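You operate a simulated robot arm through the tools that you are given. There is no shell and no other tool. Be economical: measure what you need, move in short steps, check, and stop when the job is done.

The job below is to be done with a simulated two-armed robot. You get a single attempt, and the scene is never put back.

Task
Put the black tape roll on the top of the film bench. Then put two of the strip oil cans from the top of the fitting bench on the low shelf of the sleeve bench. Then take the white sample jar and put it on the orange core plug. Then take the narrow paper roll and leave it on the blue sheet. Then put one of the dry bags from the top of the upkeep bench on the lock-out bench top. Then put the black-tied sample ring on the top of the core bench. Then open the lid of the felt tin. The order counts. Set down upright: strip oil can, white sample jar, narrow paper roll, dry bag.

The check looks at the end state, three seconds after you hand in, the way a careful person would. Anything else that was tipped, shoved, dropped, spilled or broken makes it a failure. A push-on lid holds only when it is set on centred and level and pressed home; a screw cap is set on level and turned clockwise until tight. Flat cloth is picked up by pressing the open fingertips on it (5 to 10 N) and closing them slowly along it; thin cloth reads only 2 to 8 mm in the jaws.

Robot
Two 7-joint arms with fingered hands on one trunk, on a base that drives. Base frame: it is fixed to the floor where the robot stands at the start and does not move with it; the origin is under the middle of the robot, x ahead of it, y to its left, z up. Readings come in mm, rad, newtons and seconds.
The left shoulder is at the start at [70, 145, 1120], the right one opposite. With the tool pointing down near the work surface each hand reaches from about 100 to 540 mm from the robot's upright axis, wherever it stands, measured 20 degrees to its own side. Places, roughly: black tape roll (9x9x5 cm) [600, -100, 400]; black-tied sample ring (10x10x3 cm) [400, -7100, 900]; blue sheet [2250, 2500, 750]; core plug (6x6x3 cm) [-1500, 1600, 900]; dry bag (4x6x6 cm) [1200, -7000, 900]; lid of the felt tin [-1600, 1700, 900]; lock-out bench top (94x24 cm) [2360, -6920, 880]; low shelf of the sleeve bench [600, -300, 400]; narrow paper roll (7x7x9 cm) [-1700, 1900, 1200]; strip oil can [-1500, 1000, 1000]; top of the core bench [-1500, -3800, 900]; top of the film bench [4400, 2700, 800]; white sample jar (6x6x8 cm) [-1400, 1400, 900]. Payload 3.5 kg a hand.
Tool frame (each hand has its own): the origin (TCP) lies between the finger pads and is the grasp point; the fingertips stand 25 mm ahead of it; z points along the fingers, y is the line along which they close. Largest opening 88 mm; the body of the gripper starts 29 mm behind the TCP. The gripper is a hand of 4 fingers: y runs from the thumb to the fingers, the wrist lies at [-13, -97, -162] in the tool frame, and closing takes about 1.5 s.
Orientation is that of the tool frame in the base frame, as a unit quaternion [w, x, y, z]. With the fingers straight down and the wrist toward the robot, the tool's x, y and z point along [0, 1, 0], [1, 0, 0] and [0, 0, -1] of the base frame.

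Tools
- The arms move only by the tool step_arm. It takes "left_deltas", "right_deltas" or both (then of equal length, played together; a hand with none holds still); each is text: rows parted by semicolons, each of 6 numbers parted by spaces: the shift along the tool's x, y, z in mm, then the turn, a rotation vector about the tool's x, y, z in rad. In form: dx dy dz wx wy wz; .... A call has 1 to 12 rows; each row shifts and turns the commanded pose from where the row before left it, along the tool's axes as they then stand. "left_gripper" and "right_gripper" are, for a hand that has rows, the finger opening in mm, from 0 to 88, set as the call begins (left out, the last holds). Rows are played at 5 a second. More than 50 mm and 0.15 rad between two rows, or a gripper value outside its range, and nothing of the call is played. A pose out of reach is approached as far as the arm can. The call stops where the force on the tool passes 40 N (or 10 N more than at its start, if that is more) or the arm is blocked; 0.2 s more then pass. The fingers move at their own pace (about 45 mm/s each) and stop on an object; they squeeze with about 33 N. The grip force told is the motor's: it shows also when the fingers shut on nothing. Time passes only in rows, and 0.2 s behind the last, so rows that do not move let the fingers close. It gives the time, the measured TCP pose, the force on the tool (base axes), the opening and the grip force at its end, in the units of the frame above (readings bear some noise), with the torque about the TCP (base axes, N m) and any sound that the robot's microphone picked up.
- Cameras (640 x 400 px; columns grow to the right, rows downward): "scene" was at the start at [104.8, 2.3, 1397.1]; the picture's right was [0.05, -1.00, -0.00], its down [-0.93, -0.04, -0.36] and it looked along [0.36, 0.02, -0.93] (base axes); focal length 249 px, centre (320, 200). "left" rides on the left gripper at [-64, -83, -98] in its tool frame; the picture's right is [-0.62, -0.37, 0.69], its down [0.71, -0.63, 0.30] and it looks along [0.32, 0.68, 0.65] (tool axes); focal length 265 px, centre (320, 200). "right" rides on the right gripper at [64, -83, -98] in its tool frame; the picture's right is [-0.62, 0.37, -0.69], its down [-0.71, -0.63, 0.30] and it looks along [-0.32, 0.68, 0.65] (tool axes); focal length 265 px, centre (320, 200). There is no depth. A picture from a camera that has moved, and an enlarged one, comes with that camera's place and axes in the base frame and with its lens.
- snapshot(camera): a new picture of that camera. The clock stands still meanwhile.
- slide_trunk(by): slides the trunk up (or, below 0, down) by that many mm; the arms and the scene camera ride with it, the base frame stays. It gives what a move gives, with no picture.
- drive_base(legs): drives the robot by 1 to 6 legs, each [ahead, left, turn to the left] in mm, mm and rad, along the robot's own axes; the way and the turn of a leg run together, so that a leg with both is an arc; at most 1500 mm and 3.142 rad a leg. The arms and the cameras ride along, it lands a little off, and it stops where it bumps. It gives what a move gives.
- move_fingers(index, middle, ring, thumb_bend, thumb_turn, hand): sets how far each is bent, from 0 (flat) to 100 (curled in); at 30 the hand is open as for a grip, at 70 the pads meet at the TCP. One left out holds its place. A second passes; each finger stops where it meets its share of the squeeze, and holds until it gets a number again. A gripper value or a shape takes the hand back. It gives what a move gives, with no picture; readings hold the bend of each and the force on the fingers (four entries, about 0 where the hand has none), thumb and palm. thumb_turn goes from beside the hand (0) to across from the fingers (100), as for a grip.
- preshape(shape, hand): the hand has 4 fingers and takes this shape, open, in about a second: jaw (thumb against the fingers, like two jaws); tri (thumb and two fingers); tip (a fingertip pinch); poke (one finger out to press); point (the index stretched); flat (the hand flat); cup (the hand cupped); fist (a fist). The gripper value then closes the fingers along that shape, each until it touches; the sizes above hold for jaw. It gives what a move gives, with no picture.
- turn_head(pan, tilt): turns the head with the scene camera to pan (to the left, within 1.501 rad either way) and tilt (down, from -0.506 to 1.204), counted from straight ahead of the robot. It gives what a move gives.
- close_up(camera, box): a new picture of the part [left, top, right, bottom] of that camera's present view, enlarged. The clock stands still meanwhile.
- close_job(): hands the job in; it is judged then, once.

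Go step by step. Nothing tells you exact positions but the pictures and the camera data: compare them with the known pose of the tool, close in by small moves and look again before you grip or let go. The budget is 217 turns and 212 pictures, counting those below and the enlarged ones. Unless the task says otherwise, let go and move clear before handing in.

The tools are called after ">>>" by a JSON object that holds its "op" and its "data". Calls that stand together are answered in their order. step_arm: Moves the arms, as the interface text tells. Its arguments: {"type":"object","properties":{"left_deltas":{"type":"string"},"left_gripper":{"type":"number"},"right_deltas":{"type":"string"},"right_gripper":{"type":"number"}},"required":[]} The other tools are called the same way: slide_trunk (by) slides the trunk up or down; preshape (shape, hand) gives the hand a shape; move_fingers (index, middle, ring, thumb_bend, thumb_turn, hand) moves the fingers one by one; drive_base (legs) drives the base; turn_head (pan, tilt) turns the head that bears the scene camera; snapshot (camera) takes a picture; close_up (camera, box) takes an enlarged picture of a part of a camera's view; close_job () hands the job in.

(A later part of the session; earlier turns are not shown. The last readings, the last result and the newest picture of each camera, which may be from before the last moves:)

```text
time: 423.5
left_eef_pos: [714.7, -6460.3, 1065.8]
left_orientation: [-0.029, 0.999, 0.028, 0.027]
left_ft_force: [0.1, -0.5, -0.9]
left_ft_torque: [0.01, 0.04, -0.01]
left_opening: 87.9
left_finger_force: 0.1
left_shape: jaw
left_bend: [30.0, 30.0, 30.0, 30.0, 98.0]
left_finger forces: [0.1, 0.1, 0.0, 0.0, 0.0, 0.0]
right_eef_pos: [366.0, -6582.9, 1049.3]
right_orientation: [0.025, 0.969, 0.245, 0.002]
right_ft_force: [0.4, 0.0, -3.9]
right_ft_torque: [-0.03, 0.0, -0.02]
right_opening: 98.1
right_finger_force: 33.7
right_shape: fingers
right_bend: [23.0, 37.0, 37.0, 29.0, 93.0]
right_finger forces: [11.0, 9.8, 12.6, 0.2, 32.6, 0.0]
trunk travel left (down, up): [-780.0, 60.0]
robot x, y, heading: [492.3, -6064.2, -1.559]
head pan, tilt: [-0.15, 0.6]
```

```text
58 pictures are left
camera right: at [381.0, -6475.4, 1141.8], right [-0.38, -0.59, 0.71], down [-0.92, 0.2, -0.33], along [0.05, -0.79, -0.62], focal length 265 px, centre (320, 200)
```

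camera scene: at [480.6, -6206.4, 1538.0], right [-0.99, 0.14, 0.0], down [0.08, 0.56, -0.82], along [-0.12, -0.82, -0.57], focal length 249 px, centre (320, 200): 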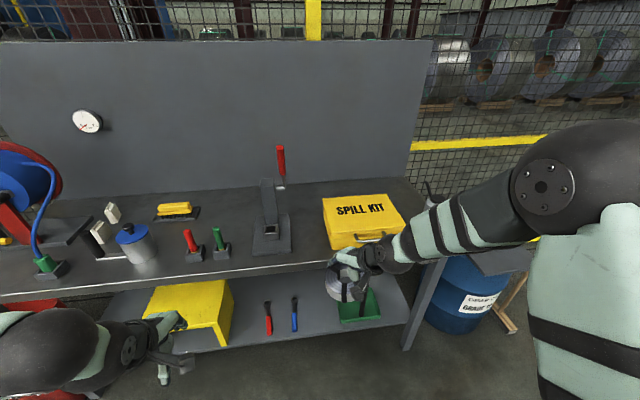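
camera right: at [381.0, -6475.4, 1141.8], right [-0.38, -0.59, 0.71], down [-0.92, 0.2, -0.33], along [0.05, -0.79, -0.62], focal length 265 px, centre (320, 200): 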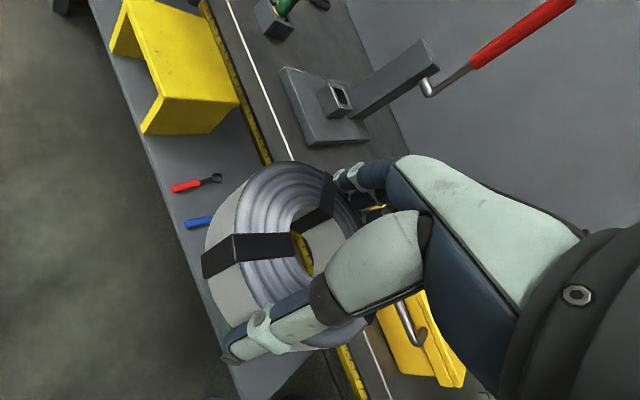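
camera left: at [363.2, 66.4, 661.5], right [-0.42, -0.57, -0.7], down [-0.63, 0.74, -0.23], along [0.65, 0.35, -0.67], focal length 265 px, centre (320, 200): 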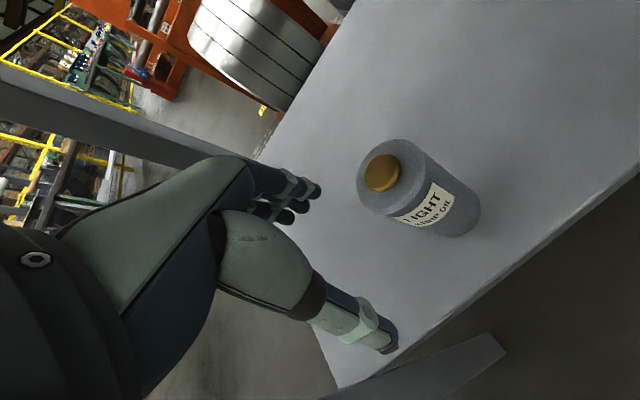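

>>> {"op": "move_fingers", "data": {"hand": "right", "index": 65, "middle": 65, "ring": 65, "thumb_bend": 65}}

>>> {"op": "drive_base", "data": {"legs": [[-150, 0, 0], [0, 0, -1.58], [900, -300, 0], [0, -1300, 0], [0, -600, 0]]}}

>>> {"op": "turn_head", "data": {"pan": -0.1, "tilt": 0.4}}

>>> {"op": "snapshot", "data": {"camera": "scene"}}

```text
time: 424.5
left_eef_pos: [714.6, -6459.9, 1065.8]
left_orientation: [-0.029, 0.999, 0.027, 0.027]
left_ft_force: [-0.1, 0.5, -0.8]
left_ft_torque: [0.0, 0.01, 0.02]
left_opening: 88.0
left_finger_force: 0.0
left_shape: jaw
left_bend: [30.0, 30.0, 30.0, 30.0, 98.0]
left_finger forces: [0.0, 0.0, 0.0, 0.0, 0.0, 0.1]
right_eef_pos: [364.9, -6583.5, 1048.7]
right_orientation: [0.024, 0.969, 0.245, 0.002]
right_ft_force: [0.5, 0.7, -4.0]
right_ft_torque: [-0.04, 0.02, 0.01]
right_opening: 97.5
right_finger_force: 37.3
right_shape: fingers
right_bend: [27.0, 42.0, 42.0, 13.0, 92.0]
right_finger forces: [15.4, 11.5, 11.6, 0.1, 36.0, 0.0]
trunk travel left (down, up): [-780.0, 60.0]
robot x, y, heading: [492.1, -6070.0, -1.562]
head pan, tilt: [-0.15, 0.6]
```

```text
time: 443.4
left_eef_pos: [-823.0, -3950.7, 1065.2]
left_orientation: [0.0, 0.722, -0.691, 0.039]
left_ft_force: [1.8, -0.2, 0.6]
left_ft_torque: [0.0, -0.02, -0.01]
left_opening: 87.8
left_finger_force: 0.1
left_shape: jaw
left_bend: [30.0, 30.0, 30.0, 30.0, 98.0]
left_finger forces: [0.0, 0.0, 0.0, 0.1, 0.1, 0.1]
right_eef_pos: [-942.9, -3600.2, 1050.2]
right_orientation: [0.019, 0.855, -0.518, -0.016]
right_ft_force: [0.1, -0.4, -5.0]
right_ft_torque: [-0.02, 0.03, 0.01]
right_opening: 96.9
right_finger_force: 34.8
right_shape: fingers
right_bend: [27.0, 42.0, 42.0, 13.0, 92.0]
right_finger forces: [14.2, 11.1, 11.2, 0.0, 34.2, 0.0]
trunk travel left (down, up): [-780.0, 60.0]
robot x, y, heading: [-424.3, -3734.9, 3.139]
head pan, tilt: [-0.15, 0.6]
```

```text
time: 444.1
left_eef_pos: [-823.9, -3951.7, 1064.9]
left_orientation: [0.0, 0.721, -0.692, 0.039]
left_ft_force: [-0.1, -0.4, 0.3]
left_ft_torque: [0.0, -0.02, 0.03]
left_opening: 87.6
left_finger_force: 0.0
left_shape: jaw
left_bend: [30.0, 30.0, 30.0, 30.0, 98.0]
left_finger forces: [0.0, 0.1, 0.0, 0.0, 0.0, 0.0]
right_eef_pos: [-942.8, -3598.7, 1049.3]
right_orientation: [0.019, 0.856, -0.517, -0.015]
right_ft_force: [-0.1, -1.0, -4.1]
right_ft_torque: [0.0, 0.02, 0.02]
right_opening: 96.4
right_finger_force: 35.1
right_shape: fingers
right_bend: [27.0, 42.0, 42.0, 13.0, 92.0]
right_finger forces: [14.2, 11.1, 11.3, 0.0, 34.1, 0.1]
trunk travel left (down, up): [-780.0, 60.0]
robot x, y, heading: [-430.0, -3733.1, 3.141]
head pan, tilt: [-0.099, 0.4]
```

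```text
57 pictures are left
camera scene: at [-571.7, -3724.1, 1556.3], right [0.1, 0.99, 0.0], down [0.39, -0.04, -0.92], along [-0.92, 0.09, -0.39], focal length 249 px, centre (320, 200)
```

scene: 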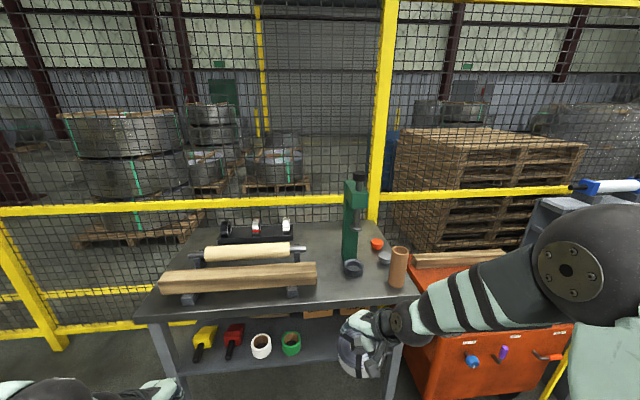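

>>> {"op": "close_up", "data": {"camera": "scene", "box": [140, 200, 440, 380]}}

>>> {"op": "snapshot", "data": {"camera": "right"}}

```text
2.13 times, centred on (290, 290) of scene
camera zoom: at [-571.7, -3724.1, 1556.3], right [0.1, 0.99, 0.0], down [0.39, -0.04, -0.92], along [-0.92, 0.09, -0.39], focal length 531 px, centre (384, 8)
```

zoom: 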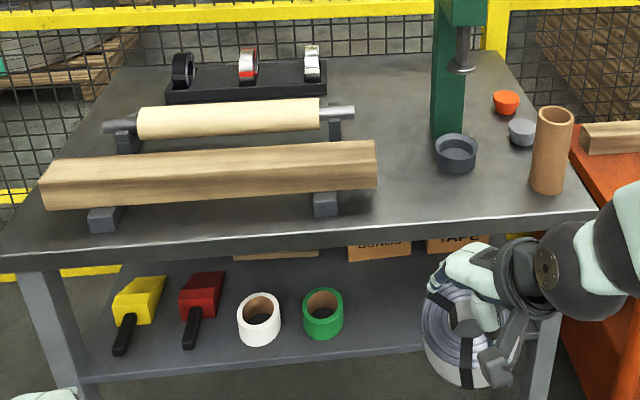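

```text
55 pictures are left
camera right: at [-833.9, -3615.5, 1142.1], right [-0.58, 0.39, 0.71], down [0.21, 0.92, -0.33], along [-0.79, -0.04, -0.62], focal length 265 px, centre (320, 200)
```

right: 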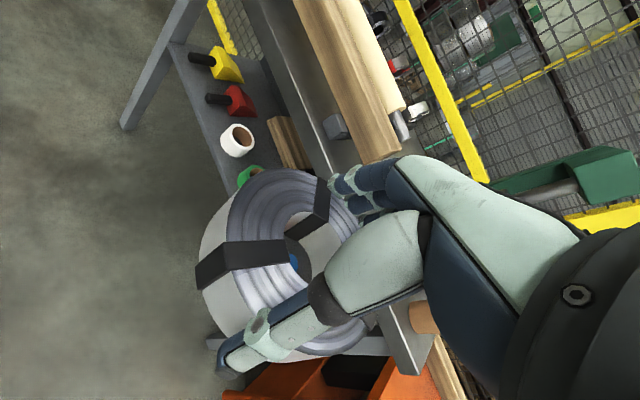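

The core bench has free space front-centre at about [-1285, -3560]. Moving the ring above it.

>>> {"op": "drive_base", "data": {"legs": [[340, -40, 0]]}}

>>> {"op": "snapshot", "data": {"camera": "right"}}

>>> {"op": "snapshot", "data": {"camera": "scene"}}

```text
time: 446.3
left_eef_pos: [-1162.4, -3909.6, 1064.7]
left_orientation: [0.0, 0.722, -0.691, 0.038]
left_ft_force: [-0.5, -0.5, 0.0]
left_ft_torque: [0.0, -0.02, 0.02]
left_opening: 87.8
left_finger_force: 0.2
left_shape: jaw
left_bend: [30.0, 30.0, 30.0, 30.0, 98.0]
left_finger forces: [0.1, 0.0, 0.0, 0.1, 0.0, 0.1]
right_eef_pos: [-1281.7, -3559.3, 1048.8]
right_orientation: [0.02, 0.855, -0.517, -0.016]
right_ft_force: [0.4, -0.7, -4.2]
right_ft_torque: [0.0, 0.03, -0.02]
right_opening: 96.8
right_finger_force: 35.1
right_shape: fingers
right_bend: [27.0, 42.0, 42.0, 13.0, 92.0]
right_finger forces: [14.2, 11.1, 11.2, 0.1, 34.2, 0.0]
trunk travel left (down, up): [-780.0, 60.0]
robot x, y, heading: [-766.4, -3691.6, 3.142]
head pan, tilt: [-0.099, 0.4]
```

```text
54 pictures are left
camera right: at [-1172.5, -3575.7, 1142.8], right [-0.58, 0.39, 0.72], down [0.21, 0.92, -0.33], along [-0.79, -0.04, -0.62], focal length 265 px, centre (320, 200)
```

right: 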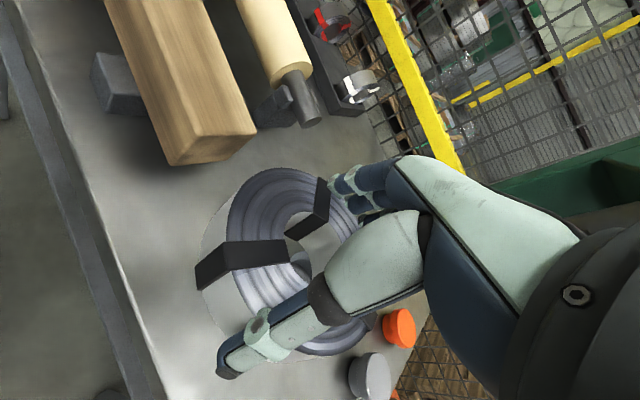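

```text
53 pictures are left
camera scene: at [-909.7, -3684.3, 1556.6], right [0.1, 0.99, 0.0], down [0.39, -0.04, -0.92], along [-0.92, 0.09, -0.39], focal length 249 px, centre (320, 200)
```

scene: 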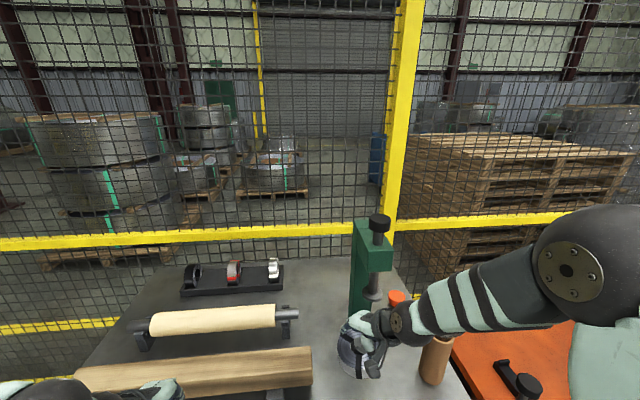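

The bench edge is at x≈-1227, so I'll go a bit deeper, to [-1300, -3582], then lower.

>>> {"op": "step_arm", "data": {"right_deltas": "6 12 0 0 0 0;6 12 0 0 0 0;0 0 30 0 0 0;0 0 30 0 0 0;0 0 30 0 0 0;0 0 15 0 0 0;0 0 0 0 0 0"}}

>>> {"op": "snapshot", "data": {"camera": "right"}}

```text
time: 447.9
left_eef_pos: [-1164.3, -3910.4, 1067.1]
left_orientation: [0.0, 0.722, -0.691, 0.039]
left_ft_force: [-0.7, -0.7, -0.9]
left_ft_torque: [0.0, -0.01, -0.04]
left_opening: 87.9
left_finger_force: 0.1
left_shape: jaw
left_bend: [30.0, 30.0, 30.0, 30.0, 98.0]
left_finger forces: [0.0, 0.0, 0.1, 0.0, 0.1, 0.1]
right_eef_pos: [-1302.3, -3584.6, 944.2]
right_orientation: [0.02, 0.856, -0.517, -0.016]
right_ft_force: [-0.2, -0.1, -4.9]
right_ft_torque: [0.01, 0.03, -0.01]
right_opening: 96.7
right_finger_force: 35.3
right_shape: fingers
right_bend: [27.0, 42.0, 42.0, 14.0, 92.0]
right_finger forces: [13.9, 11.0, 11.3, 0.0, 33.7, 0.1]
trunk travel left (down, up): [-780.0, 60.0]
robot x, y, heading: [-768.3, -3691.4, 3.142]
head pan, tilt: [-0.099, 0.4]
```

```text
52 pictures are left
camera right: at [-1194.0, -3600.7, 1038.2], right [-0.58, 0.39, 0.71], down [0.21, 0.92, -0.33], along [-0.79, -0.04, -0.62], focal length 265 px, centre (320, 200)
```

right: 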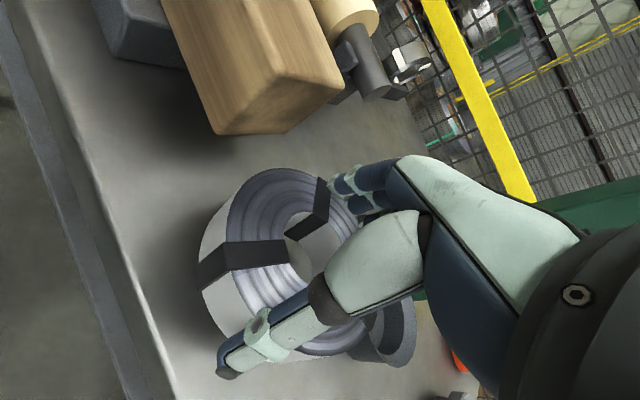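

>>> {"op": "step_arm", "data": {"right_deltas": "0 0 6 0 0 0;0 0 5 0 0 0;0 0 4 0 0 0;0 0 3 0 0 0;0 0 3 0 0 0;0 0 3 0 0 0;0 0 3 0 0 0;0 0 3 0 0 0;0 0 0 0 0 0"}}

```text
time: 449.9
left_eef_pos: [-1161.7, -3910.0, 1066.6]
left_orientation: [0.0, 0.722, -0.691, 0.04]
left_ft_force: [0.4, 0.6, -0.2]
left_ft_torque: [0.03, 0.0, 0.01]
left_opening: 87.9
left_finger_force: 0.0
left_shape: jaw
left_bend: [30.0, 30.0, 30.0, 30.0, 98.0]
left_finger forces: [0.1, 0.1, 0.0, 0.0, 0.1, 0.0]
right_eef_pos: [-1305.0, -3583.8, 915.1]
right_orientation: [0.021, 0.856, -0.517, -0.017]
right_ft_force: [-0.2, 3.1, 4.5]
right_ft_torque: [-0.32, 0.04, -0.02]
right_opening: 96.7
right_finger_force: 37.2
right_shape: fingers
right_bend: [26.0, 42.0, 43.0, 13.0, 92.0]
right_finger forces: [16.8, 11.0, 11.8, 0.0, 35.0, 0.1]
trunk travel left (down, up): [-780.0, 60.0]
robot x, y, heading: [-762.5, -3690.4, 3.136]
head pan, tilt: [-0.099, 0.4]
```

>>> {"op": "step_arm", "data": {"right_deltas": "0 0 2 0 0 0;0 0 1 0 0 0;0 0 0 0 0 0"}}

>>> {"op": "move_fingers", "data": {"hand": "right", "index": 10, "middle": 10, "ring": 10, "thumb_bend": 8}}

>>> {"op": "snapshot", "data": {"camera": "right"}}

```text
time: 450.7
left_eef_pos: [-1160.3, -3909.7, 1067.6]
left_orientation: [0.001, 0.722, -0.691, 0.038]
left_ft_force: [-0.1, -0.6, -0.2]
left_ft_torque: [-0.02, -0.03, -0.02]
left_opening: 87.8
left_finger_force: 0.0
left_shape: jaw
left_bend: [30.0, 30.0, 30.0, 30.0, 98.0]
left_finger forces: [0.0, 0.1, 0.0, 0.0, 0.0, 0.0]
right_eef_pos: [-1304.2, -3584.1, 912.3]
right_orientation: [0.022, 0.856, -0.517, -0.018]
right_ft_force: [-0.1, 5.4, 14.9]
right_ft_torque: [-0.47, 0.48, -0.07]
right_opening: 97.5
right_finger_force: 38.3
right_shape: fingers
right_bend: [26.0, 42.0, 43.0, 14.0, 92.0]
right_finger forces: [19.5, 11.5, 11.8, 0.1, 34.2, 0.0]
trunk travel left (down, up): [-780.0, 60.0]
robot x, y, heading: [-769.2, -3691.0, 3.139]
head pan, tilt: [-0.099, 0.4]
```

```text
time: 451.7
left_eef_pos: [-1161.9, -3910.1, 1066.2]
left_orientation: [0.0, 0.722, -0.691, 0.038]
left_ft_force: [0.3, -0.6, 1.0]
left_ft_torque: [-0.02, -0.01, 0.0]
left_opening: 87.9
left_finger_force: 0.1
left_shape: jaw
left_bend: [30.0, 30.0, 30.0, 30.0, 98.0]
left_finger forces: [0.1, 0.0, 0.0, 0.0, 0.0, 0.0]
right_eef_pos: [-1304.2, -3582.5, 912.6]
right_orientation: [0.02, 0.855, -0.518, -0.016]
right_ft_force: [0.7, -0.6, -1.1]
right_ft_torque: [0.0, 0.04, -0.03]
right_opening: 121.2
right_finger_force: 0.4
right_shape: fingers
right_bend: [10.0, 10.0, 10.0, 7.0, 97.0]
right_finger forces: [0.0, 0.0, 0.0, 0.0, 0.8, 0.0]
trunk travel left (down, up): [-780.0, 60.0]
robot x, y, heading: [-766.9, -3695.4, 3.138]
head pan, tilt: [-0.099, 0.4]
```

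```text
51 pictures are left
camera right: at [-1195.7, -3600.5, 1005.6], right [-0.58, 0.39, 0.71], down [0.21, 0.92, -0.33], along [-0.79, -0.04, -0.62], focal length 265 px, centre (320, 200)
```

right: 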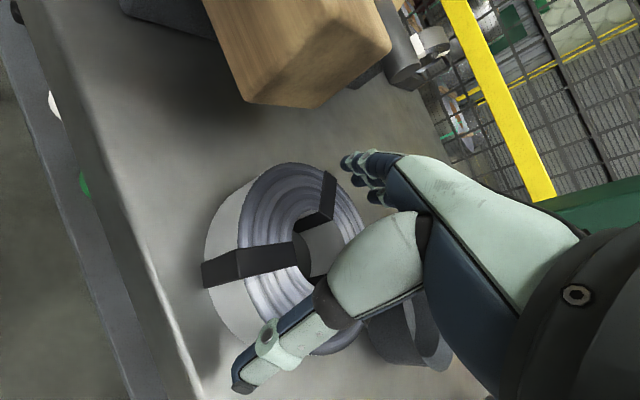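

>>> {"op": "step_arm", "data": {"right_deltas": "0 -3 -4 0 0 0;0 0 -15 0 0 0;0 0 -30 0 0 0;0 0 -40 0 0 0;0 0 -40 0 0 0;0 0 0 0 0 0"}}

>>> {"op": "snapshot", "data": {"camera": "right"}}

```text
time: 453.1
left_eef_pos: [-1162.5, -3910.7, 1065.5]
left_orientation: [0.0, 0.722, -0.691, 0.038]
left_ft_force: [-0.2, 0.2, 1.5]
left_ft_torque: [-0.02, 0.03, -0.03]
left_opening: 88.1
left_finger_force: 0.0
left_shape: jaw
left_bend: [30.0, 30.0, 30.0, 30.0, 98.0]
left_finger forces: [0.0, 0.0, 0.0, 0.0, 0.0, 0.0]
right_eef_pos: [-1294.0, -3581.2, 1043.2]
right_orientation: [0.019, 0.855, -0.517, -0.016]
right_ft_force: [0.1, 0.2, 0.1]
right_ft_torque: [0.0, -0.03, -0.01]
right_opening: 120.9
right_finger_force: 0.0
right_shape: fingers
right_bend: [10.0, 10.0, 10.0, 8.0, 97.0]
right_finger forces: [0.0, 0.0, 0.1, 0.0, 0.1, 0.1]
trunk travel left (down, up): [-780.0, 60.0]
robot x, y, heading: [-768.1, -3694.6, 3.14]
head pan, tilt: [-0.099, 0.4]
```

```text
50 pictures are left
camera right: at [-1186.4, -3597.0, 1135.8], right [-0.58, 0.39, 0.71], down [0.21, 0.92, -0.33], along [-0.79, -0.04, -0.62], focal length 265 px, centre (320, 200)
```

right: 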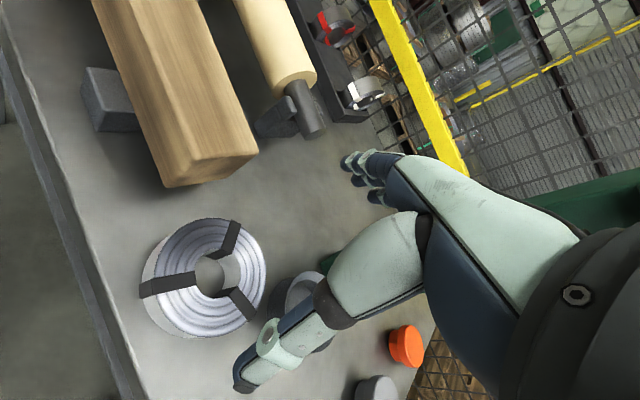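

The ring lies flat on the core bench. Last item: the felt tin's lid at the fitting bench. Driving there.

>>> {"op": "drive_base", "data": {"legs": [[-350, 0, 0], [0, -1500, 0], [0, -1500, 0], [0, -1500, 0], [0, -720, 0]]}}

>>> {"op": "step_arm", "data": {"right_deltas": "0 0 0 0 0 0.13;0 0 0 0 0 0.13;0 0 0 0 0 0.13;0 0 0 0 0 0.13;0 0 0 0 0 0", "right_gripper": 88}}

>>> {"op": "turn_head", "data": {"pan": -0.1, "tilt": 0.45}}

>>> {"op": "snapshot", "data": {"camera": "scene"}}

```text
time: 480.2
left_eef_pos: [-627.9, 1370.8, 1066.4]
left_orientation: [0.001, 0.712, -0.701, 0.039]
left_ft_force: [-0.3, 0.3, 1.0]
left_ft_torque: [-0.03, -0.02, 0.0]
left_opening: 87.8
left_finger_force: 0.1
left_shape: jaw
left_bend: [30.0, 30.0, 30.0, 30.0, 98.0]
left_finger forces: [0.0, 0.1, 0.0, 0.0, 0.0, 0.0]
right_eef_pos: [-749.4, 1703.2, 1043.1]
right_orientation: [0.019, 0.849, -0.528, -0.015]
right_ft_force: [-0.5, -0.3, 0.5]
right_ft_torque: [-0.01, -0.02, 0.02]
right_opening: 121.1
right_finger_force: 0.0
right_shape: fingers
right_bend: [10.0, 10.0, 10.0, 8.0, 97.0]
right_finger forces: [0.0, 0.1, 0.0, 0.1, 0.0, 0.0]
trunk travel left (down, up): [-780.0, 60.0]
robot x, y, heading: [-223.2, 1580.0, 3.113]
head pan, tilt: [-0.099, 0.4]
```

```text
time: 481.4
left_eef_pos: [-626.9, 1370.9, 1066.2]
left_orientation: [0.001, 0.712, -0.701, 0.039]
left_ft_force: [0.4, 0.9, -0.1]
left_ft_torque: [0.01, 0.01, -0.01]
left_opening: 87.8
left_finger_force: 0.1
left_shape: jaw
left_bend: [30.0, 30.0, 30.0, 30.0, 98.0]
left_finger forces: [0.1, 0.0, 0.0, 0.1, 0.1, 0.0]
right_eef_pos: [-750.2, 1702.6, 1043.4]
right_orientation: [-0.024, -0.683, 0.73, 0.011]
right_ft_force: [-1.1, 0.9, 0.7]
right_ft_torque: [0.0, 0.02, 0.01]
right_opening: 88.1
right_finger_force: 0.0
right_shape: jaw
right_bend: [30.0, 30.0, 30.0, 30.0, 97.0]
right_finger forces: [0.0, 0.0, 0.0, 0.1, 0.0, 0.0]
trunk travel left (down, up): [-780.0, 60.0]
robot x, y, heading: [-225.0, 1575.7, 3.11]
head pan, tilt: [-0.099, 0.4]
```

```text
time: 482.1
left_eef_pos: [-627.2, 1370.6, 1065.5]
left_orientation: [0.001, 0.712, -0.701, 0.039]
left_ft_force: [-0.3, 0.2, 0.2]
left_ft_torque: [0.01, 0.0, -0.01]
left_opening: 87.7
left_finger_force: 0.1
left_shape: jaw
left_bend: [30.0, 30.0, 30.0, 30.0, 98.0]
left_finger forces: [0.0, 0.0, 0.0, 0.0, 0.1, 0.0]
right_eef_pos: [-750.4, 1703.6, 1041.5]
right_orientation: [-0.023, -0.684, 0.729, 0.01]
right_ft_force: [0.0, 0.0, -0.3]
right_ft_torque: [0.02, 0.01, -0.01]
right_opening: 88.2
right_finger_force: 0.0
right_shape: jaw
right_bend: [30.0, 30.0, 30.0, 30.0, 97.0]
right_finger forces: [0.0, 0.1, 0.0, 0.0, 0.1, 0.1]
trunk travel left (down, up): [-780.0, 60.0]
robot x, y, heading: [-224.9, 1573.4, 3.108]
head pan, tilt: [-0.099, 0.45]
```

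```text
49 pictures are left
camera scene: at [-368.2, 1589.4, 1551.8], right [0.13, 0.99, 0.0], down [0.43, -0.06, -0.9], along [-0.89, 0.12, -0.44], focal length 249 px, centre (320, 200)
```

scene: 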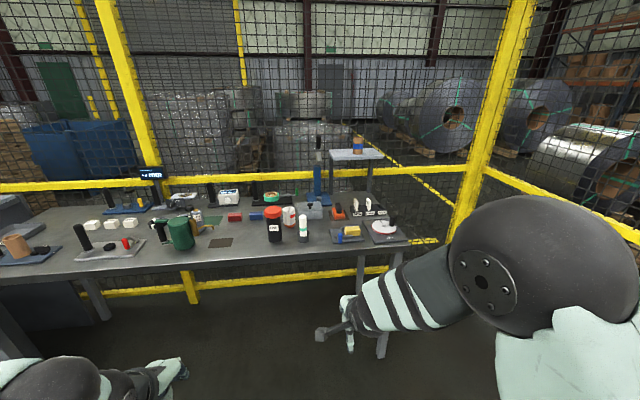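

>>> {"op": "close_up", "data": {"camera": "scene", "box": [250, 180, 360, 250]}}

```text
5.71 times, centred on (305, 215) of scene
camera zoom: at [-368.2, 1589.4, 1551.8], right [0.13, 0.99, 0.0], down [0.43, -0.06, -0.9], along [-0.89, 0.12, -0.44], focal length 1421 px, centre (406, 114)
```

zoom: 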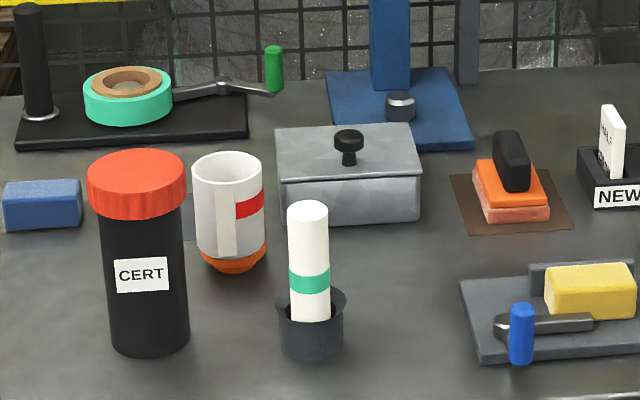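

The jar is fine on its plug. The felt tin's knob is near the front edge of its lid, so it hinges at the back. I'll turn the hand 90° so the jaws close sideways and the knob can pivot between the fingers.

>>> {"op": "step_arm", "data": {"right_deltas": "0 0 0 0 0 0.137;0 0 0 0 0 0.137;0 0 0 0 0 0.137;0 0 0 0 0 0.137;0 0 0 0 0 0.137;0 0 0 0 0 0.137;0 0 0 0 0 0.137;0 0 0 0 0 0.137;0 0 0 0 0 0.137;0 0 0 0 0 0.137;0 0 0 0 0 0.137;0 0 0 0 0 0"}}

>>> {"op": "snapshot", "data": {"camera": "scene"}}

```text
time: 484.7
left_eef_pos: [-627.0, 1369.8, 1066.3]
left_orientation: [0.001, 0.712, -0.701, 0.039]
left_ft_force: [-0.3, 0.1, -0.3]
left_ft_torque: [-0.01, 0.02, -0.02]
left_opening: 87.7
left_finger_force: 0.1
left_shape: jaw
left_bend: [30.0, 30.0, 30.0, 30.0, 98.0]
left_finger forces: [0.1, 0.1, 0.0, 0.1, 0.0, 0.0]
right_eef_pos: [-750.1, 1710.2, 1042.6]
right_orientation: [-0.023, 0.01, 1.0, -0.014]
right_ft_force: [-0.1, -0.5, 0.3]
right_ft_torque: [-0.01, -0.02, -0.01]
right_opening: 88.0
right_finger_force: 0.0
right_shape: jaw
right_bend: [30.0, 30.0, 30.0, 30.0, 97.0]
right_finger forces: [0.0, 0.1, 0.0, 0.0, 0.1, 0.0]
trunk travel left (down, up): [-780.0, 60.0]
robot x, y, heading: [-223.6, 1577.0, 3.109]
head pan, tilt: [-0.099, 0.45]
```

```text
47 pictures are left
camera scene: at [-367.8, 1589.2, 1551.8], right [0.13, 0.99, 0.0], down [0.43, -0.06, -0.9], along [-0.89, 0.12, -0.44], focal length 249 px, centre (320, 200)
```

scene: 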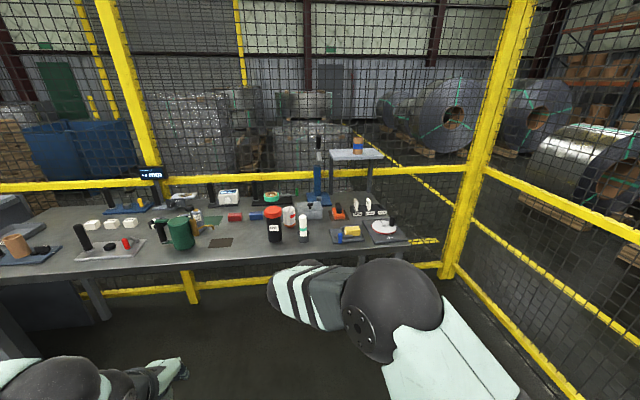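

>>> {"op": "slide_trunk", "data": {"by": 60}}

>>> {"op": "drive_base", "data": {"legs": [[690, 37, 0]]}}

>>> {"op": "snapshot", "data": {"camera": "right"}}

>>> {"op": "turn_head", "data": {"pan": -0.35, "tilt": 0.75}}

>>> {"op": "snapshot", "data": {"camera": "scene"}}

```text
time: 485.7
left_eef_pos: [-628.4, 1369.9, 1126.7]
left_orientation: [0.0, 0.711, -0.702, 0.039]
left_ft_force: [0.8, -0.5, -0.4]
left_ft_torque: [0.0, 0.03, -0.03]
left_opening: 87.9
left_finger_force: 0.0
left_shape: jaw
left_bend: [30.0, 30.0, 30.0, 30.0, 98.0]
left_finger forces: [0.0, 0.0, 0.1, 0.0, 0.0, 0.0]
right_eef_pos: [-751.9, 1709.5, 1101.2]
right_orientation: [-0.022, 0.009, 1.0, -0.013]
right_ft_force: [0.9, 0.4, 0.8]
right_ft_torque: [0.0, -0.01, -0.04]
right_opening: 87.9
right_finger_force: 0.0
right_shape: jaw
right_bend: [30.0, 30.0, 30.0, 30.0, 97.0]
right_finger forces: [0.0, 0.0, 0.1, 0.0, 0.0, 0.0]
trunk travel left (down, up): [-840.0, 0.0]
robot x, y, heading: [-229.6, 1580.5, 3.118]
head pan, tilt: [-0.099, 0.45]
```

```text
time: 489.5
left_eef_pos: [-1318.8, 1354.8, 1127.7]
left_orientation: [0.001, 0.712, -0.701, 0.039]
left_ft_force: [0.4, -0.8, 0.1]
left_ft_torque: [0.0, -0.02, -0.01]
left_opening: 87.7
left_finger_force: 0.0
left_shape: jaw
left_bend: [30.0, 30.0, 30.0, 30.0, 98.0]
left_finger forces: [0.0, 0.0, 0.1, 0.1, 0.0, 0.1]
right_eef_pos: [-1442.2, 1692.8, 1102.9]
right_orientation: [-0.025, 0.009, 1.0, -0.014]
right_ft_force: [0.2, 0.7, -0.7]
right_ft_torque: [-0.01, 0.0, 0.02]
right_opening: 88.1
right_finger_force: 0.1
right_shape: jaw
right_bend: [30.0, 30.0, 30.0, 30.0, 97.0]
right_finger forces: [0.1, 0.0, 0.0, 0.1, 0.0, 0.0]
trunk travel left (down, up): [-840.0, 0.0]
robot x, y, heading: [-915.3, 1559.9, 3.111]
head pan, tilt: [-0.099, 0.45]
```

```text
46 pictures are left
camera right: at [-1503.2, 1613.3, 1206.6], right [0.66, 0.38, 0.65], down [0.69, -0.65, -0.32], along [0.31, 0.66, -0.69], focal length 265 px, centre (320, 200)
```

right: 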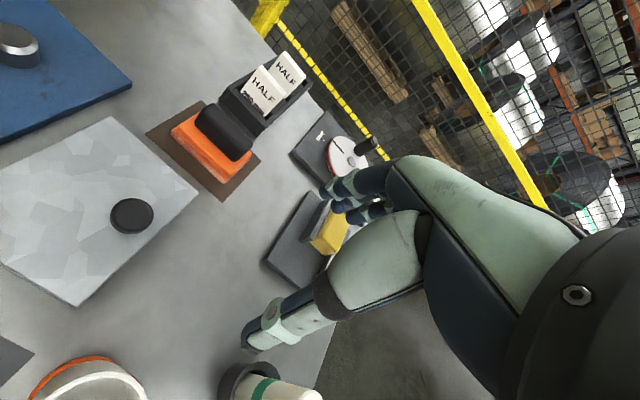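

```text
time: 490.3
left_eef_pos: [-1320.8, 1354.0, 1126.4]
left_orientation: [0.0, 0.712, -0.701, 0.039]
left_ft_force: [-0.4, -0.6, 0.2]
left_ft_torque: [-0.01, 0.0, -0.02]
left_opening: 87.9
left_finger_force: 0.1
left_shape: jaw
left_bend: [30.0, 30.0, 30.0, 30.0, 98.0]
left_finger forces: [0.0, 0.0, 0.1, 0.0, 0.0, 0.0]
right_eef_pos: [-1444.3, 1692.8, 1101.9]
right_orientation: [-0.023, 0.011, 1.0, -0.015]
right_ft_force: [-0.7, -0.3, 0.3]
right_ft_torque: [0.01, 0.02, -0.01]
right_opening: 88.0
right_finger_force: 0.1
right_shape: jaw
right_bend: [30.0, 30.0, 30.0, 30.0, 97.0]
right_finger forces: [0.1, 0.0, 0.0, 0.0, 0.0, 0.0]
trunk travel left (down, up): [-840.0, 0.0]
robot x, y, heading: [-916.3, 1560.5, 3.11]
head pan, tilt: [-0.351, 0.75]
```

```text
45 pictures are left
camera scene: at [-1047.3, 1590.9, 1585.4], right [0.37, 0.93, 0.0], down [0.63, -0.25, -0.73], along [-0.68, 0.27, -0.68], focal length 249 px, centre (320, 200)
```

scene: 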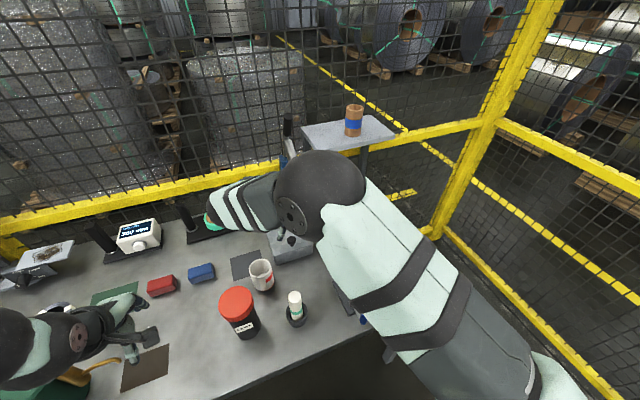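

Lid spans x -1508 to -1613, with the knob at about [-1534, 1692, 953]. Moving over the knob.

>>> {"op": "drive_base", "data": {"legs": [[65, 0, 0]]}}

>>> {"op": "step_arm", "data": {"right_deltas": "13 0 0 0 0 0;12 0 20 0 0 0;0 0 30 0 0 0;0 0 0 0 0 0"}}

>>> {"op": "snapshot", "data": {"camera": "right"}}

```text
time: 491.3
left_eef_pos: [-1377.1, 1355.5, 1128.1]
left_orientation: [0.003, 0.712, -0.702, 0.036]
left_ft_force: [0.3, -0.4, 0.7]
left_ft_torque: [0.0, 0.05, 0.01]
left_opening: 87.9
left_finger_force: 0.0
left_shape: jaw
left_bend: [30.0, 30.0, 30.0, 30.0, 98.0]
left_finger forces: [0.0, 0.2, 0.1, 0.0, 0.0, 0.1]
right_eef_pos: [-1501.8, 1695.4, 1104.6]
right_orientation: [-0.026, 0.011, 0.999, -0.016]
right_ft_force: [0.9, 0.0, 0.2]
right_ft_torque: [0.01, 0.04, 0.02]
right_opening: 87.8
right_finger_force: 0.1
right_shape: jaw
right_bend: [30.0, 30.0, 30.0, 30.0, 97.0]
right_finger forces: [0.1, 0.0, 0.1, 0.1, 0.0, 0.1]
trunk travel left (down, up): [-840.0, 0.0]
robot x, y, heading: [-980.5, 1563.1, 3.108]
head pan, tilt: [-0.351, 0.75]
```

```text
time: 492.3
left_eef_pos: [-1384.6, 1355.2, 1126.0]
left_orientation: [0.0, 0.712, -0.701, 0.04]
left_ft_force: [0.0, -0.4, 0.2]
left_ft_torque: [0.0, -0.01, -0.02]
left_opening: 87.6
left_finger_force: 0.0
left_shape: jaw
left_bend: [30.0, 30.0, 30.0, 30.0, 98.0]
left_finger forces: [0.1, 0.0, 0.0, 0.0, 0.0, 0.0]
right_eef_pos: [-1536.2, 1694.9, 1052.6]
right_orientation: [-0.023, 0.011, 1.0, -0.016]
right_ft_force: [-0.1, 0.8, -0.5]
right_ft_torque: [0.03, 0.0, 0.0]
right_opening: 88.1
right_finger_force: 0.0
right_shape: jaw
right_bend: [30.0, 30.0, 30.0, 30.0, 97.0]
right_finger forces: [0.0, 0.0, 0.1, 0.0, 0.0, 0.0]
trunk travel left (down, up): [-840.0, 0.0]
robot x, y, heading: [-984.0, 1558.6, 3.113]
head pan, tilt: [-0.351, 0.75]
```

```text
44 pictures are left
camera right: at [-1597.0, 1615.1, 1156.8], right [0.66, 0.37, 0.65], down [0.69, -0.66, -0.32], along [0.31, 0.66, -0.69], focal length 265 px, centre (320, 200)
```

right: 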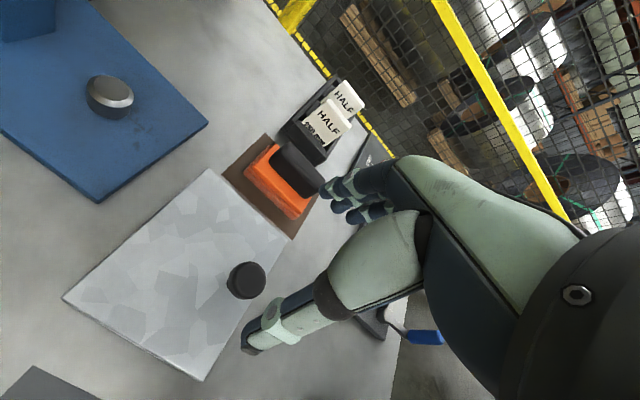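

>>> {"op": "step_arm", "data": {"right_deltas": "-13 -2 0 0 0 0;0 0 35 0 0 0;0 0 35 0 0 0;0 0 18 0 0 0;0 0 0 0 0 0", "right_gripper": 70}}

>>> {"op": "snapshot", "data": {"camera": "right"}}

```text
time: 493.5
left_eef_pos: [-1385.6, 1355.4, 1126.1]
left_orientation: [0.001, 0.712, -0.701, 0.039]
left_ft_force: [0.7, -0.1, 0.7]
left_ft_torque: [-0.01, -0.01, 0.02]
left_opening: 87.7
left_finger_force: 0.0
left_shape: jaw
left_bend: [30.0, 30.0, 30.0, 30.0, 98.0]
left_finger forces: [0.1, 0.0, 0.0, 0.0, 0.1, 0.1]
right_eef_pos: [-1525.6, 1690.8, 966.3]
right_orientation: [-0.023, 0.012, 1.0, -0.016]
right_ft_force: [-0.6, 0.4, -0.4]
right_ft_torque: [-0.03, -0.01, 0.0]
right_opening: 70.3
right_finger_force: 0.0
right_shape: jaw
right_bend: [27.0, 34.0, 31.0, 49.0, 99.0]
right_finger forces: [0.1, 0.0, 0.0, 0.1, 0.0, 0.0]
trunk travel left (down, up): [-840.0, 0.0]
robot x, y, heading: [-982.6, 1564.1, 3.113]
head pan, tilt: [-0.351, 0.75]
```

```text
43 pictures are left
camera right: at [-1587.4, 1611.3, 1069.8], right [0.66, 0.37, 0.65], down [0.69, -0.66, -0.32], along [0.31, 0.66, -0.69], focal length 265 px, centre (320, 200)
```

right: 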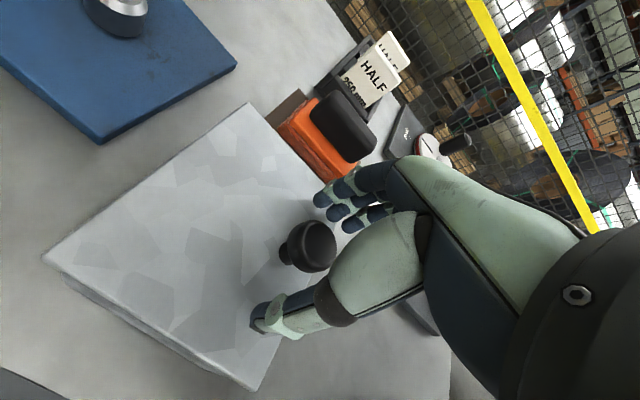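

>>> {"op": "step_arm", "data": {"right_deltas": "0 3 5 0 0 0;0 0 5 0 0 0;0 0 0 0 0 0"}}

>>> {"op": "step_arm", "data": {"right_deltas": "0 0 0 0 0 0;0 0 0 0 0 0;0 0 0 0 0 0;0 0 0 0 0 0;0 0 0 0 0 0;0 0 0 0 0 0;0 0 0 0 0 0", "right_gripper": 10}}

>>> {"op": "snapshot", "data": {"camera": "right"}}

```text
time: 494.3
left_eef_pos: [-1380.0, 1353.9, 1128.0]
left_orientation: [0.001, 0.711, -0.702, 0.038]
left_ft_force: [-0.2, 0.3, 0.0]
left_ft_torque: [0.03, 0.0, -0.01]
left_opening: 87.8
left_finger_force: 0.0
left_shape: jaw
left_bend: [30.0, 30.0, 30.0, 30.0, 98.0]
left_finger forces: [0.0, 0.0, 0.0, 0.0, 0.0, 0.0]
right_eef_pos: [-1526.0, 1692.5, 961.0]
right_orientation: [-0.029, 0.012, 0.999, -0.013]
right_ft_force: [-1.6, -2.3, 28.7]
right_ft_torque: [1.17, -0.14, 0.06]
right_opening: 68.5
right_finger_force: 0.1
right_shape: jaw
right_bend: [26.0, 31.0, 31.0, 49.0, 99.0]
right_finger forces: [10.2, 19.8, 0.0, 0.0, 0.0, 0.0]
trunk travel left (down, up): [-840.0, 0.0]
robot x, y, heading: [-981.5, 1565.5, 3.108]
head pan, tilt: [-0.351, 0.75]
```

```text
time: 495.9
left_eef_pos: [-1380.1, 1348.3, 1125.9]
left_orientation: [0.0, 0.712, -0.702, 0.036]
left_ft_force: [-0.1, 1.2, 0.3]
left_ft_torque: [-0.01, 0.01, -0.03]
left_opening: 87.7
left_finger_force: 0.1
left_shape: jaw
left_bend: [30.0, 30.0, 30.0, 30.0, 98.0]
left_finger forces: [0.0, 0.1, 0.0, 0.0, 0.0, 0.0]
right_eef_pos: [-1523.0, 1684.5, 957.8]
right_orientation: [-0.024, 0.009, 1.0, -0.015]
right_ft_force: [0.5, -25.5, 27.2]
right_ft_torque: [-0.24, 0.12, 0.01]
right_opening: 23.5
right_finger_force: 33.5
right_shape: jaw
right_bend: [77.0, 55.0, 47.0, 80.0, 100.0]
right_finger forces: [22.4, 0.3, 0.0, 0.1, 53.5, 0.1]
trunk travel left (down, up): [-840.0, 0.0]
robot x, y, heading: [-980.2, 1562.4, 3.113]
head pan, tilt: [-0.351, 0.75]
```

```text
42 pictures are left
camera right: at [-1584.4, 1605.0, 1062.8], right [0.66, 0.38, 0.65], down [0.69, -0.65, -0.32], along [0.3, 0.66, -0.69], focal length 265 px, centre (320, 200)
```

right: 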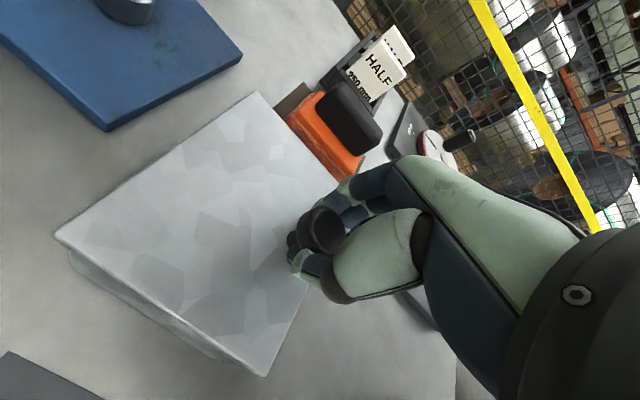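

>>> {"op": "step_arm", "data": {"right_deltas": "0 -4 -3 0 0 0;0 -4 -3 0 0 0;0 0 0 0 0 0"}}

>>> {"op": "snapshot", "data": {"camera": "right"}}

```text
time: 496.7
left_eef_pos: [-1382.9, 1352.3, 1126.1]
left_orientation: [0.0, 0.712, -0.701, 0.038]
left_ft_force: [-0.2, 0.1, 0.3]
left_ft_torque: [0.01, 0.01, 0.0]
left_opening: 87.6
left_finger_force: 0.0
left_shape: jaw
left_bend: [30.0, 30.0, 30.0, 30.0, 98.0]
left_finger forces: [0.0, 0.1, 0.0, 0.0, 0.0, 0.0]
right_eef_pos: [-1525.3, 1683.1, 961.2]
right_orientation: [-0.02, 0.011, 1.0, -0.014]
right_ft_force: [3.8, -13.4, 1.3]
right_ft_torque: [0.17, -0.04, -0.09]
right_opening: 22.3
right_finger_force: 32.8
right_shape: jaw
right_bend: [76.0, 55.0, 47.0, 80.0, 100.0]
right_finger forces: [21.5, 0.1, 0.0, 0.0, 27.6, 0.1]
trunk travel left (down, up): [-840.0, 0.0]
robot x, y, heading: [-982.5, 1563.4, 3.109]
head pan, tilt: [-0.351, 0.75]
```

```text
41 pictures are left
camera right: at [-1586.7, 1603.7, 1064.9], right [0.66, 0.37, 0.66], down [0.69, -0.66, -0.32], along [0.31, 0.66, -0.69], focal length 265 px, centre (320, 200)
```

right: 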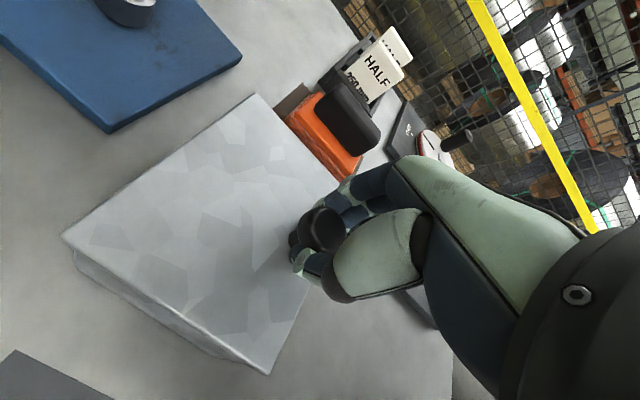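

Knob is held under its head. I'll ease sideways and lift along the hinge arc, a little first.

>>> {"op": "step_arm", "data": {"right_deltas": "0 -4 0 0 0 0;2 0 -8 0 0 0;4 0 -9 0 0 0;5 0 -8 0 0 0;5 0 -8 0 0 0;0 0 0 0 0 0"}}

>>> {"op": "snapshot", "data": {"camera": "right"}}

```text
time: 498.1
left_eef_pos: [-1383.7, 1351.5, 1126.3]
left_orientation: [0.0, 0.711, -0.702, 0.038]
left_ft_force: [0.9, 0.6, -0.2]
left_ft_torque: [0.03, 0.01, 0.03]
left_opening: 87.9
left_finger_force: 0.0
left_shape: jaw
left_bend: [30.0, 30.0, 30.0, 30.0, 98.0]
left_finger forces: [0.1, 0.2, 0.0, 0.0, 0.1, 0.0]
right_eef_pos: [-1537.8, 1681.8, 996.0]
right_orientation: [-0.024, 0.011, 1.0, -0.015]
right_ft_force: [5.7, -14.1, -0.9]
right_ft_torque: [-0.04, -0.33, -0.12]
right_opening: 20.7
right_finger_force: 32.8
right_shape: jaw
right_bend: [75.0, 78.0, 49.0, 79.0, 100.0]
right_finger forces: [8.9, 9.9, 8.1, 0.0, 21.6, 0.0]
right hand out of reach, approached as far as the arm can: row 5
trunk travel left (down, up): [-840.0, 0.0]
robot x, y, heading: [-980.7, 1560.2, 3.116]
head pan, tilt: [-0.351, 0.75]
```

```text
40 pictures are left
camera right: at [-1598.3, 1602.7, 1100.4], right [0.66, 0.38, 0.65], down [0.69, -0.65, -0.32], along [0.31, 0.66, -0.69], focal length 265 px, centre (320, 200)
```

right: 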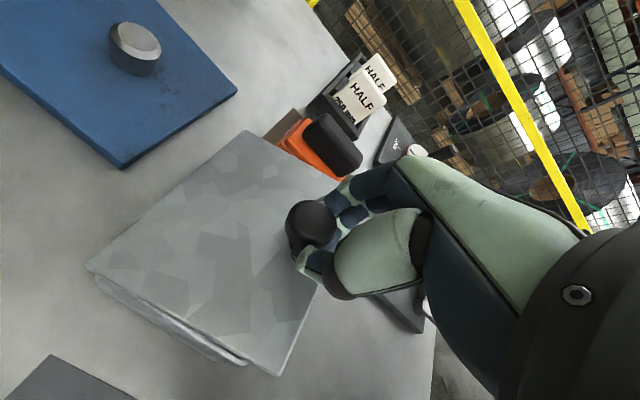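

The lid is hinging up. Continuing along the arc.

>>> {"op": "step_arm", "data": {"right_deltas": "5 -2 -8 0 0 0;6 -2 -8 0 0 0;7 0 -7 0 0 0;7 0 -6 0 0 0;8 0 -5 0 0 0;8 0 -4 0 0 0;0 0 0 0 0 0"}}

>>> {"op": "snapshot", "data": {"camera": "right"}}

```text
time: 499.7
left_eef_pos: [-1383.0, 1354.9, 1126.3]
left_orientation: [0.001, 0.711, -0.702, 0.039]
left_ft_force: [0.0, 0.2, -0.4]
left_ft_torque: [-0.01, -0.03, 0.0]
left_opening: 87.7
left_finger_force: 0.1
left_shape: jaw
left_bend: [30.0, 30.0, 30.0, 30.0, 98.0]
left_finger forces: [0.0, 0.1, 0.0, 0.0, 0.0, 0.0]
right_eef_pos: [-1547.0, 1696.4, 1014.3]
right_orientation: [-0.024, 0.012, 1.0, -0.016]
right_ft_force: [5.4, 5.4, 3.7]
right_ft_torque: [0.13, -0.15, -0.06]
right_opening: 18.2
right_finger_force: 32.8
right_shape: jaw
right_bend: [76.0, 52.0, 47.0, 82.0, 100.0]
right_finger forces: [0.0, 7.4, 8.4, 0.0, 0.0, 0.0]
right hand out of reach, approached as far as the arm can: row 1, 2, 4, 5, 6
trunk travel left (down, up): [-840.0, 0.0]
robot x, y, heading: [-981.7, 1559.8, 3.113]
head pan, tilt: [-0.351, 0.75]
```

```text
39 pictures are left
camera right: at [-1607.7, 1617.8, 1118.1], right [0.66, 0.37, 0.65], down [0.68, -0.66, -0.32], along [0.31, 0.66, -0.69], focal length 265 px, centre (320, 200)
```

right: 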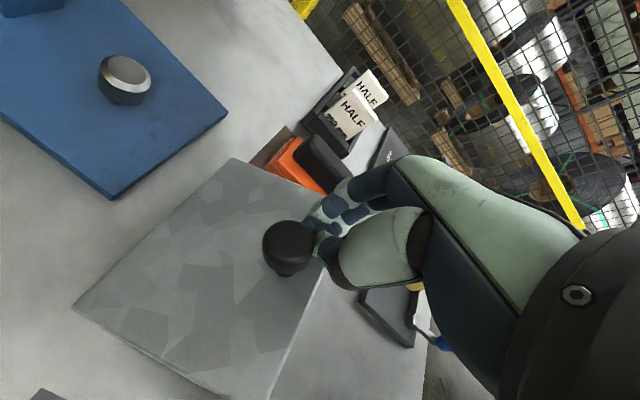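

The knob slipped out of the pinch, but the fingers are in front of it with the lid partly up. Driving gently ahead will push the knob back and open the lid further.

>>> {"op": "drive_base", "data": {"legs": [[30, 0, 0]]}}

>>> {"op": "snapshot", "data": {"camera": "right"}}

```text
time: 500.6
left_eef_pos: [-1398.8, 1355.2, 1128.7]
left_orientation: [0.003, 0.711, -0.702, 0.036]
left_ft_force: [-0.5, 0.1, 0.1]
left_ft_torque: [0.04, -0.02, -0.03]
left_opening: 87.7
left_finger_force: 0.1
left_shape: jaw
left_bend: [30.0, 30.0, 30.0, 30.0, 98.0]
left_finger forces: [0.0, 0.0, 0.0, 0.0, 0.0, 0.0]
right_eef_pos: [-1559.2, 1698.9, 1020.0]
right_orientation: [-0.022, 0.024, 0.999, -0.009]
right_ft_force: [26.4, 1.4, 23.4]
right_ft_torque: [0.45, -1.05, -0.45]
right_opening: 17.6
right_finger_force: 33.2
right_shape: jaw
right_bend: [76.0, 53.0, 76.0, 83.0, 100.0]
right_finger forces: [0.0, 4.3, 35.6, 0.0, 0.0, 0.0]
trunk travel left (down, up): [-840.0, 0.0]
robot x, y, heading: [-1007.3, 1561.6, 3.112]
head pan, tilt: [-0.351, 0.75]
stopped in leg 1: the force on the tool passed its limit at 50 N (the readings are from after the stop); the commanded pose is now the measured one
```

```text
38 pictures are left
camera right: at [-1622.4, 1620.7, 1123.3], right [0.67, 0.35, 0.66], down [0.67, -0.67, -0.32], along [0.32, 0.66, -0.68], focal length 265 px, centre (320, 200)
```

right: 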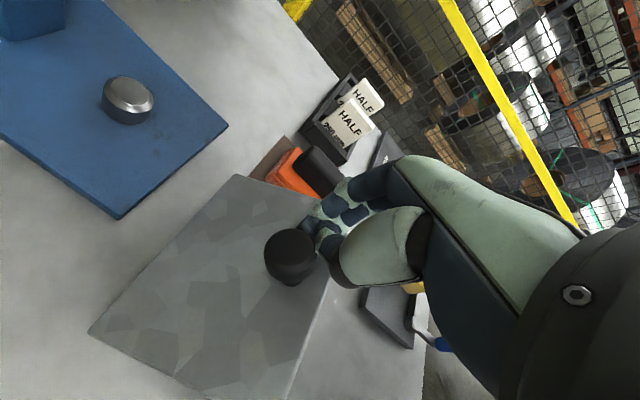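

>>> {"op": "step_arm", "data": {"right_deltas": "-3 0 -6 0 0 0;-2 0 -6 0 0 0;0 0 -6 0 0 0;0 0 0 0 0 0"}}

>>> {"op": "snapshot", "data": {"camera": "right"}}

```text
time: 501.6
left_eef_pos: [-1406.1, 1355.8, 1125.2]
left_orientation: [0.001, 0.711, -0.702, 0.04]
left_ft_force: [0.1, -0.3, 0.0]
left_ft_torque: [0.02, 0.0, -0.01]
left_opening: 88.0
left_finger_force: 0.1
left_shape: jaw
left_bend: [30.0, 30.0, 30.0, 30.0, 98.0]
left_finger forces: [0.0, 0.0, 0.0, 0.1, 0.0, 0.1]
right_eef_pos: [-1563.3, 1696.4, 1034.2]
right_orientation: [-0.021, 0.018, 1.0, -0.012]
right_ft_force: [0.4, -0.1, 0.6]
right_ft_torque: [-0.02, 0.02, -0.04]
right_opening: 17.7
right_finger_force: 32.5
right_shape: jaw
right_bend: [76.0, 53.0, 49.0, 83.0, 100.0]
right_finger forces: [0.1, 5.7, 2.6, 0.0, 0.1, 0.0]
trunk travel left (down, up): [-840.0, 0.0]
robot x, y, heading: [-1005.7, 1562.4, 3.115]
head pan, tilt: [-0.351, 0.75]
```

```text
37 pictures are left
camera right: at [-1625.7, 1619.1, 1136.3], right [0.66, 0.36, 0.66], down [0.68, -0.66, -0.32], along [0.32, 0.66, -0.68], focal length 265 px, centre (320, 200)
```

right: 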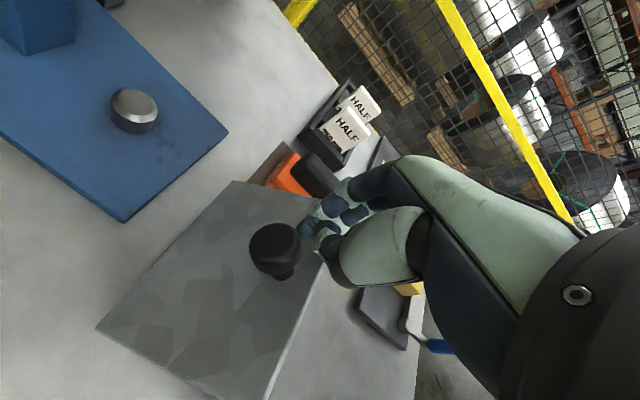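

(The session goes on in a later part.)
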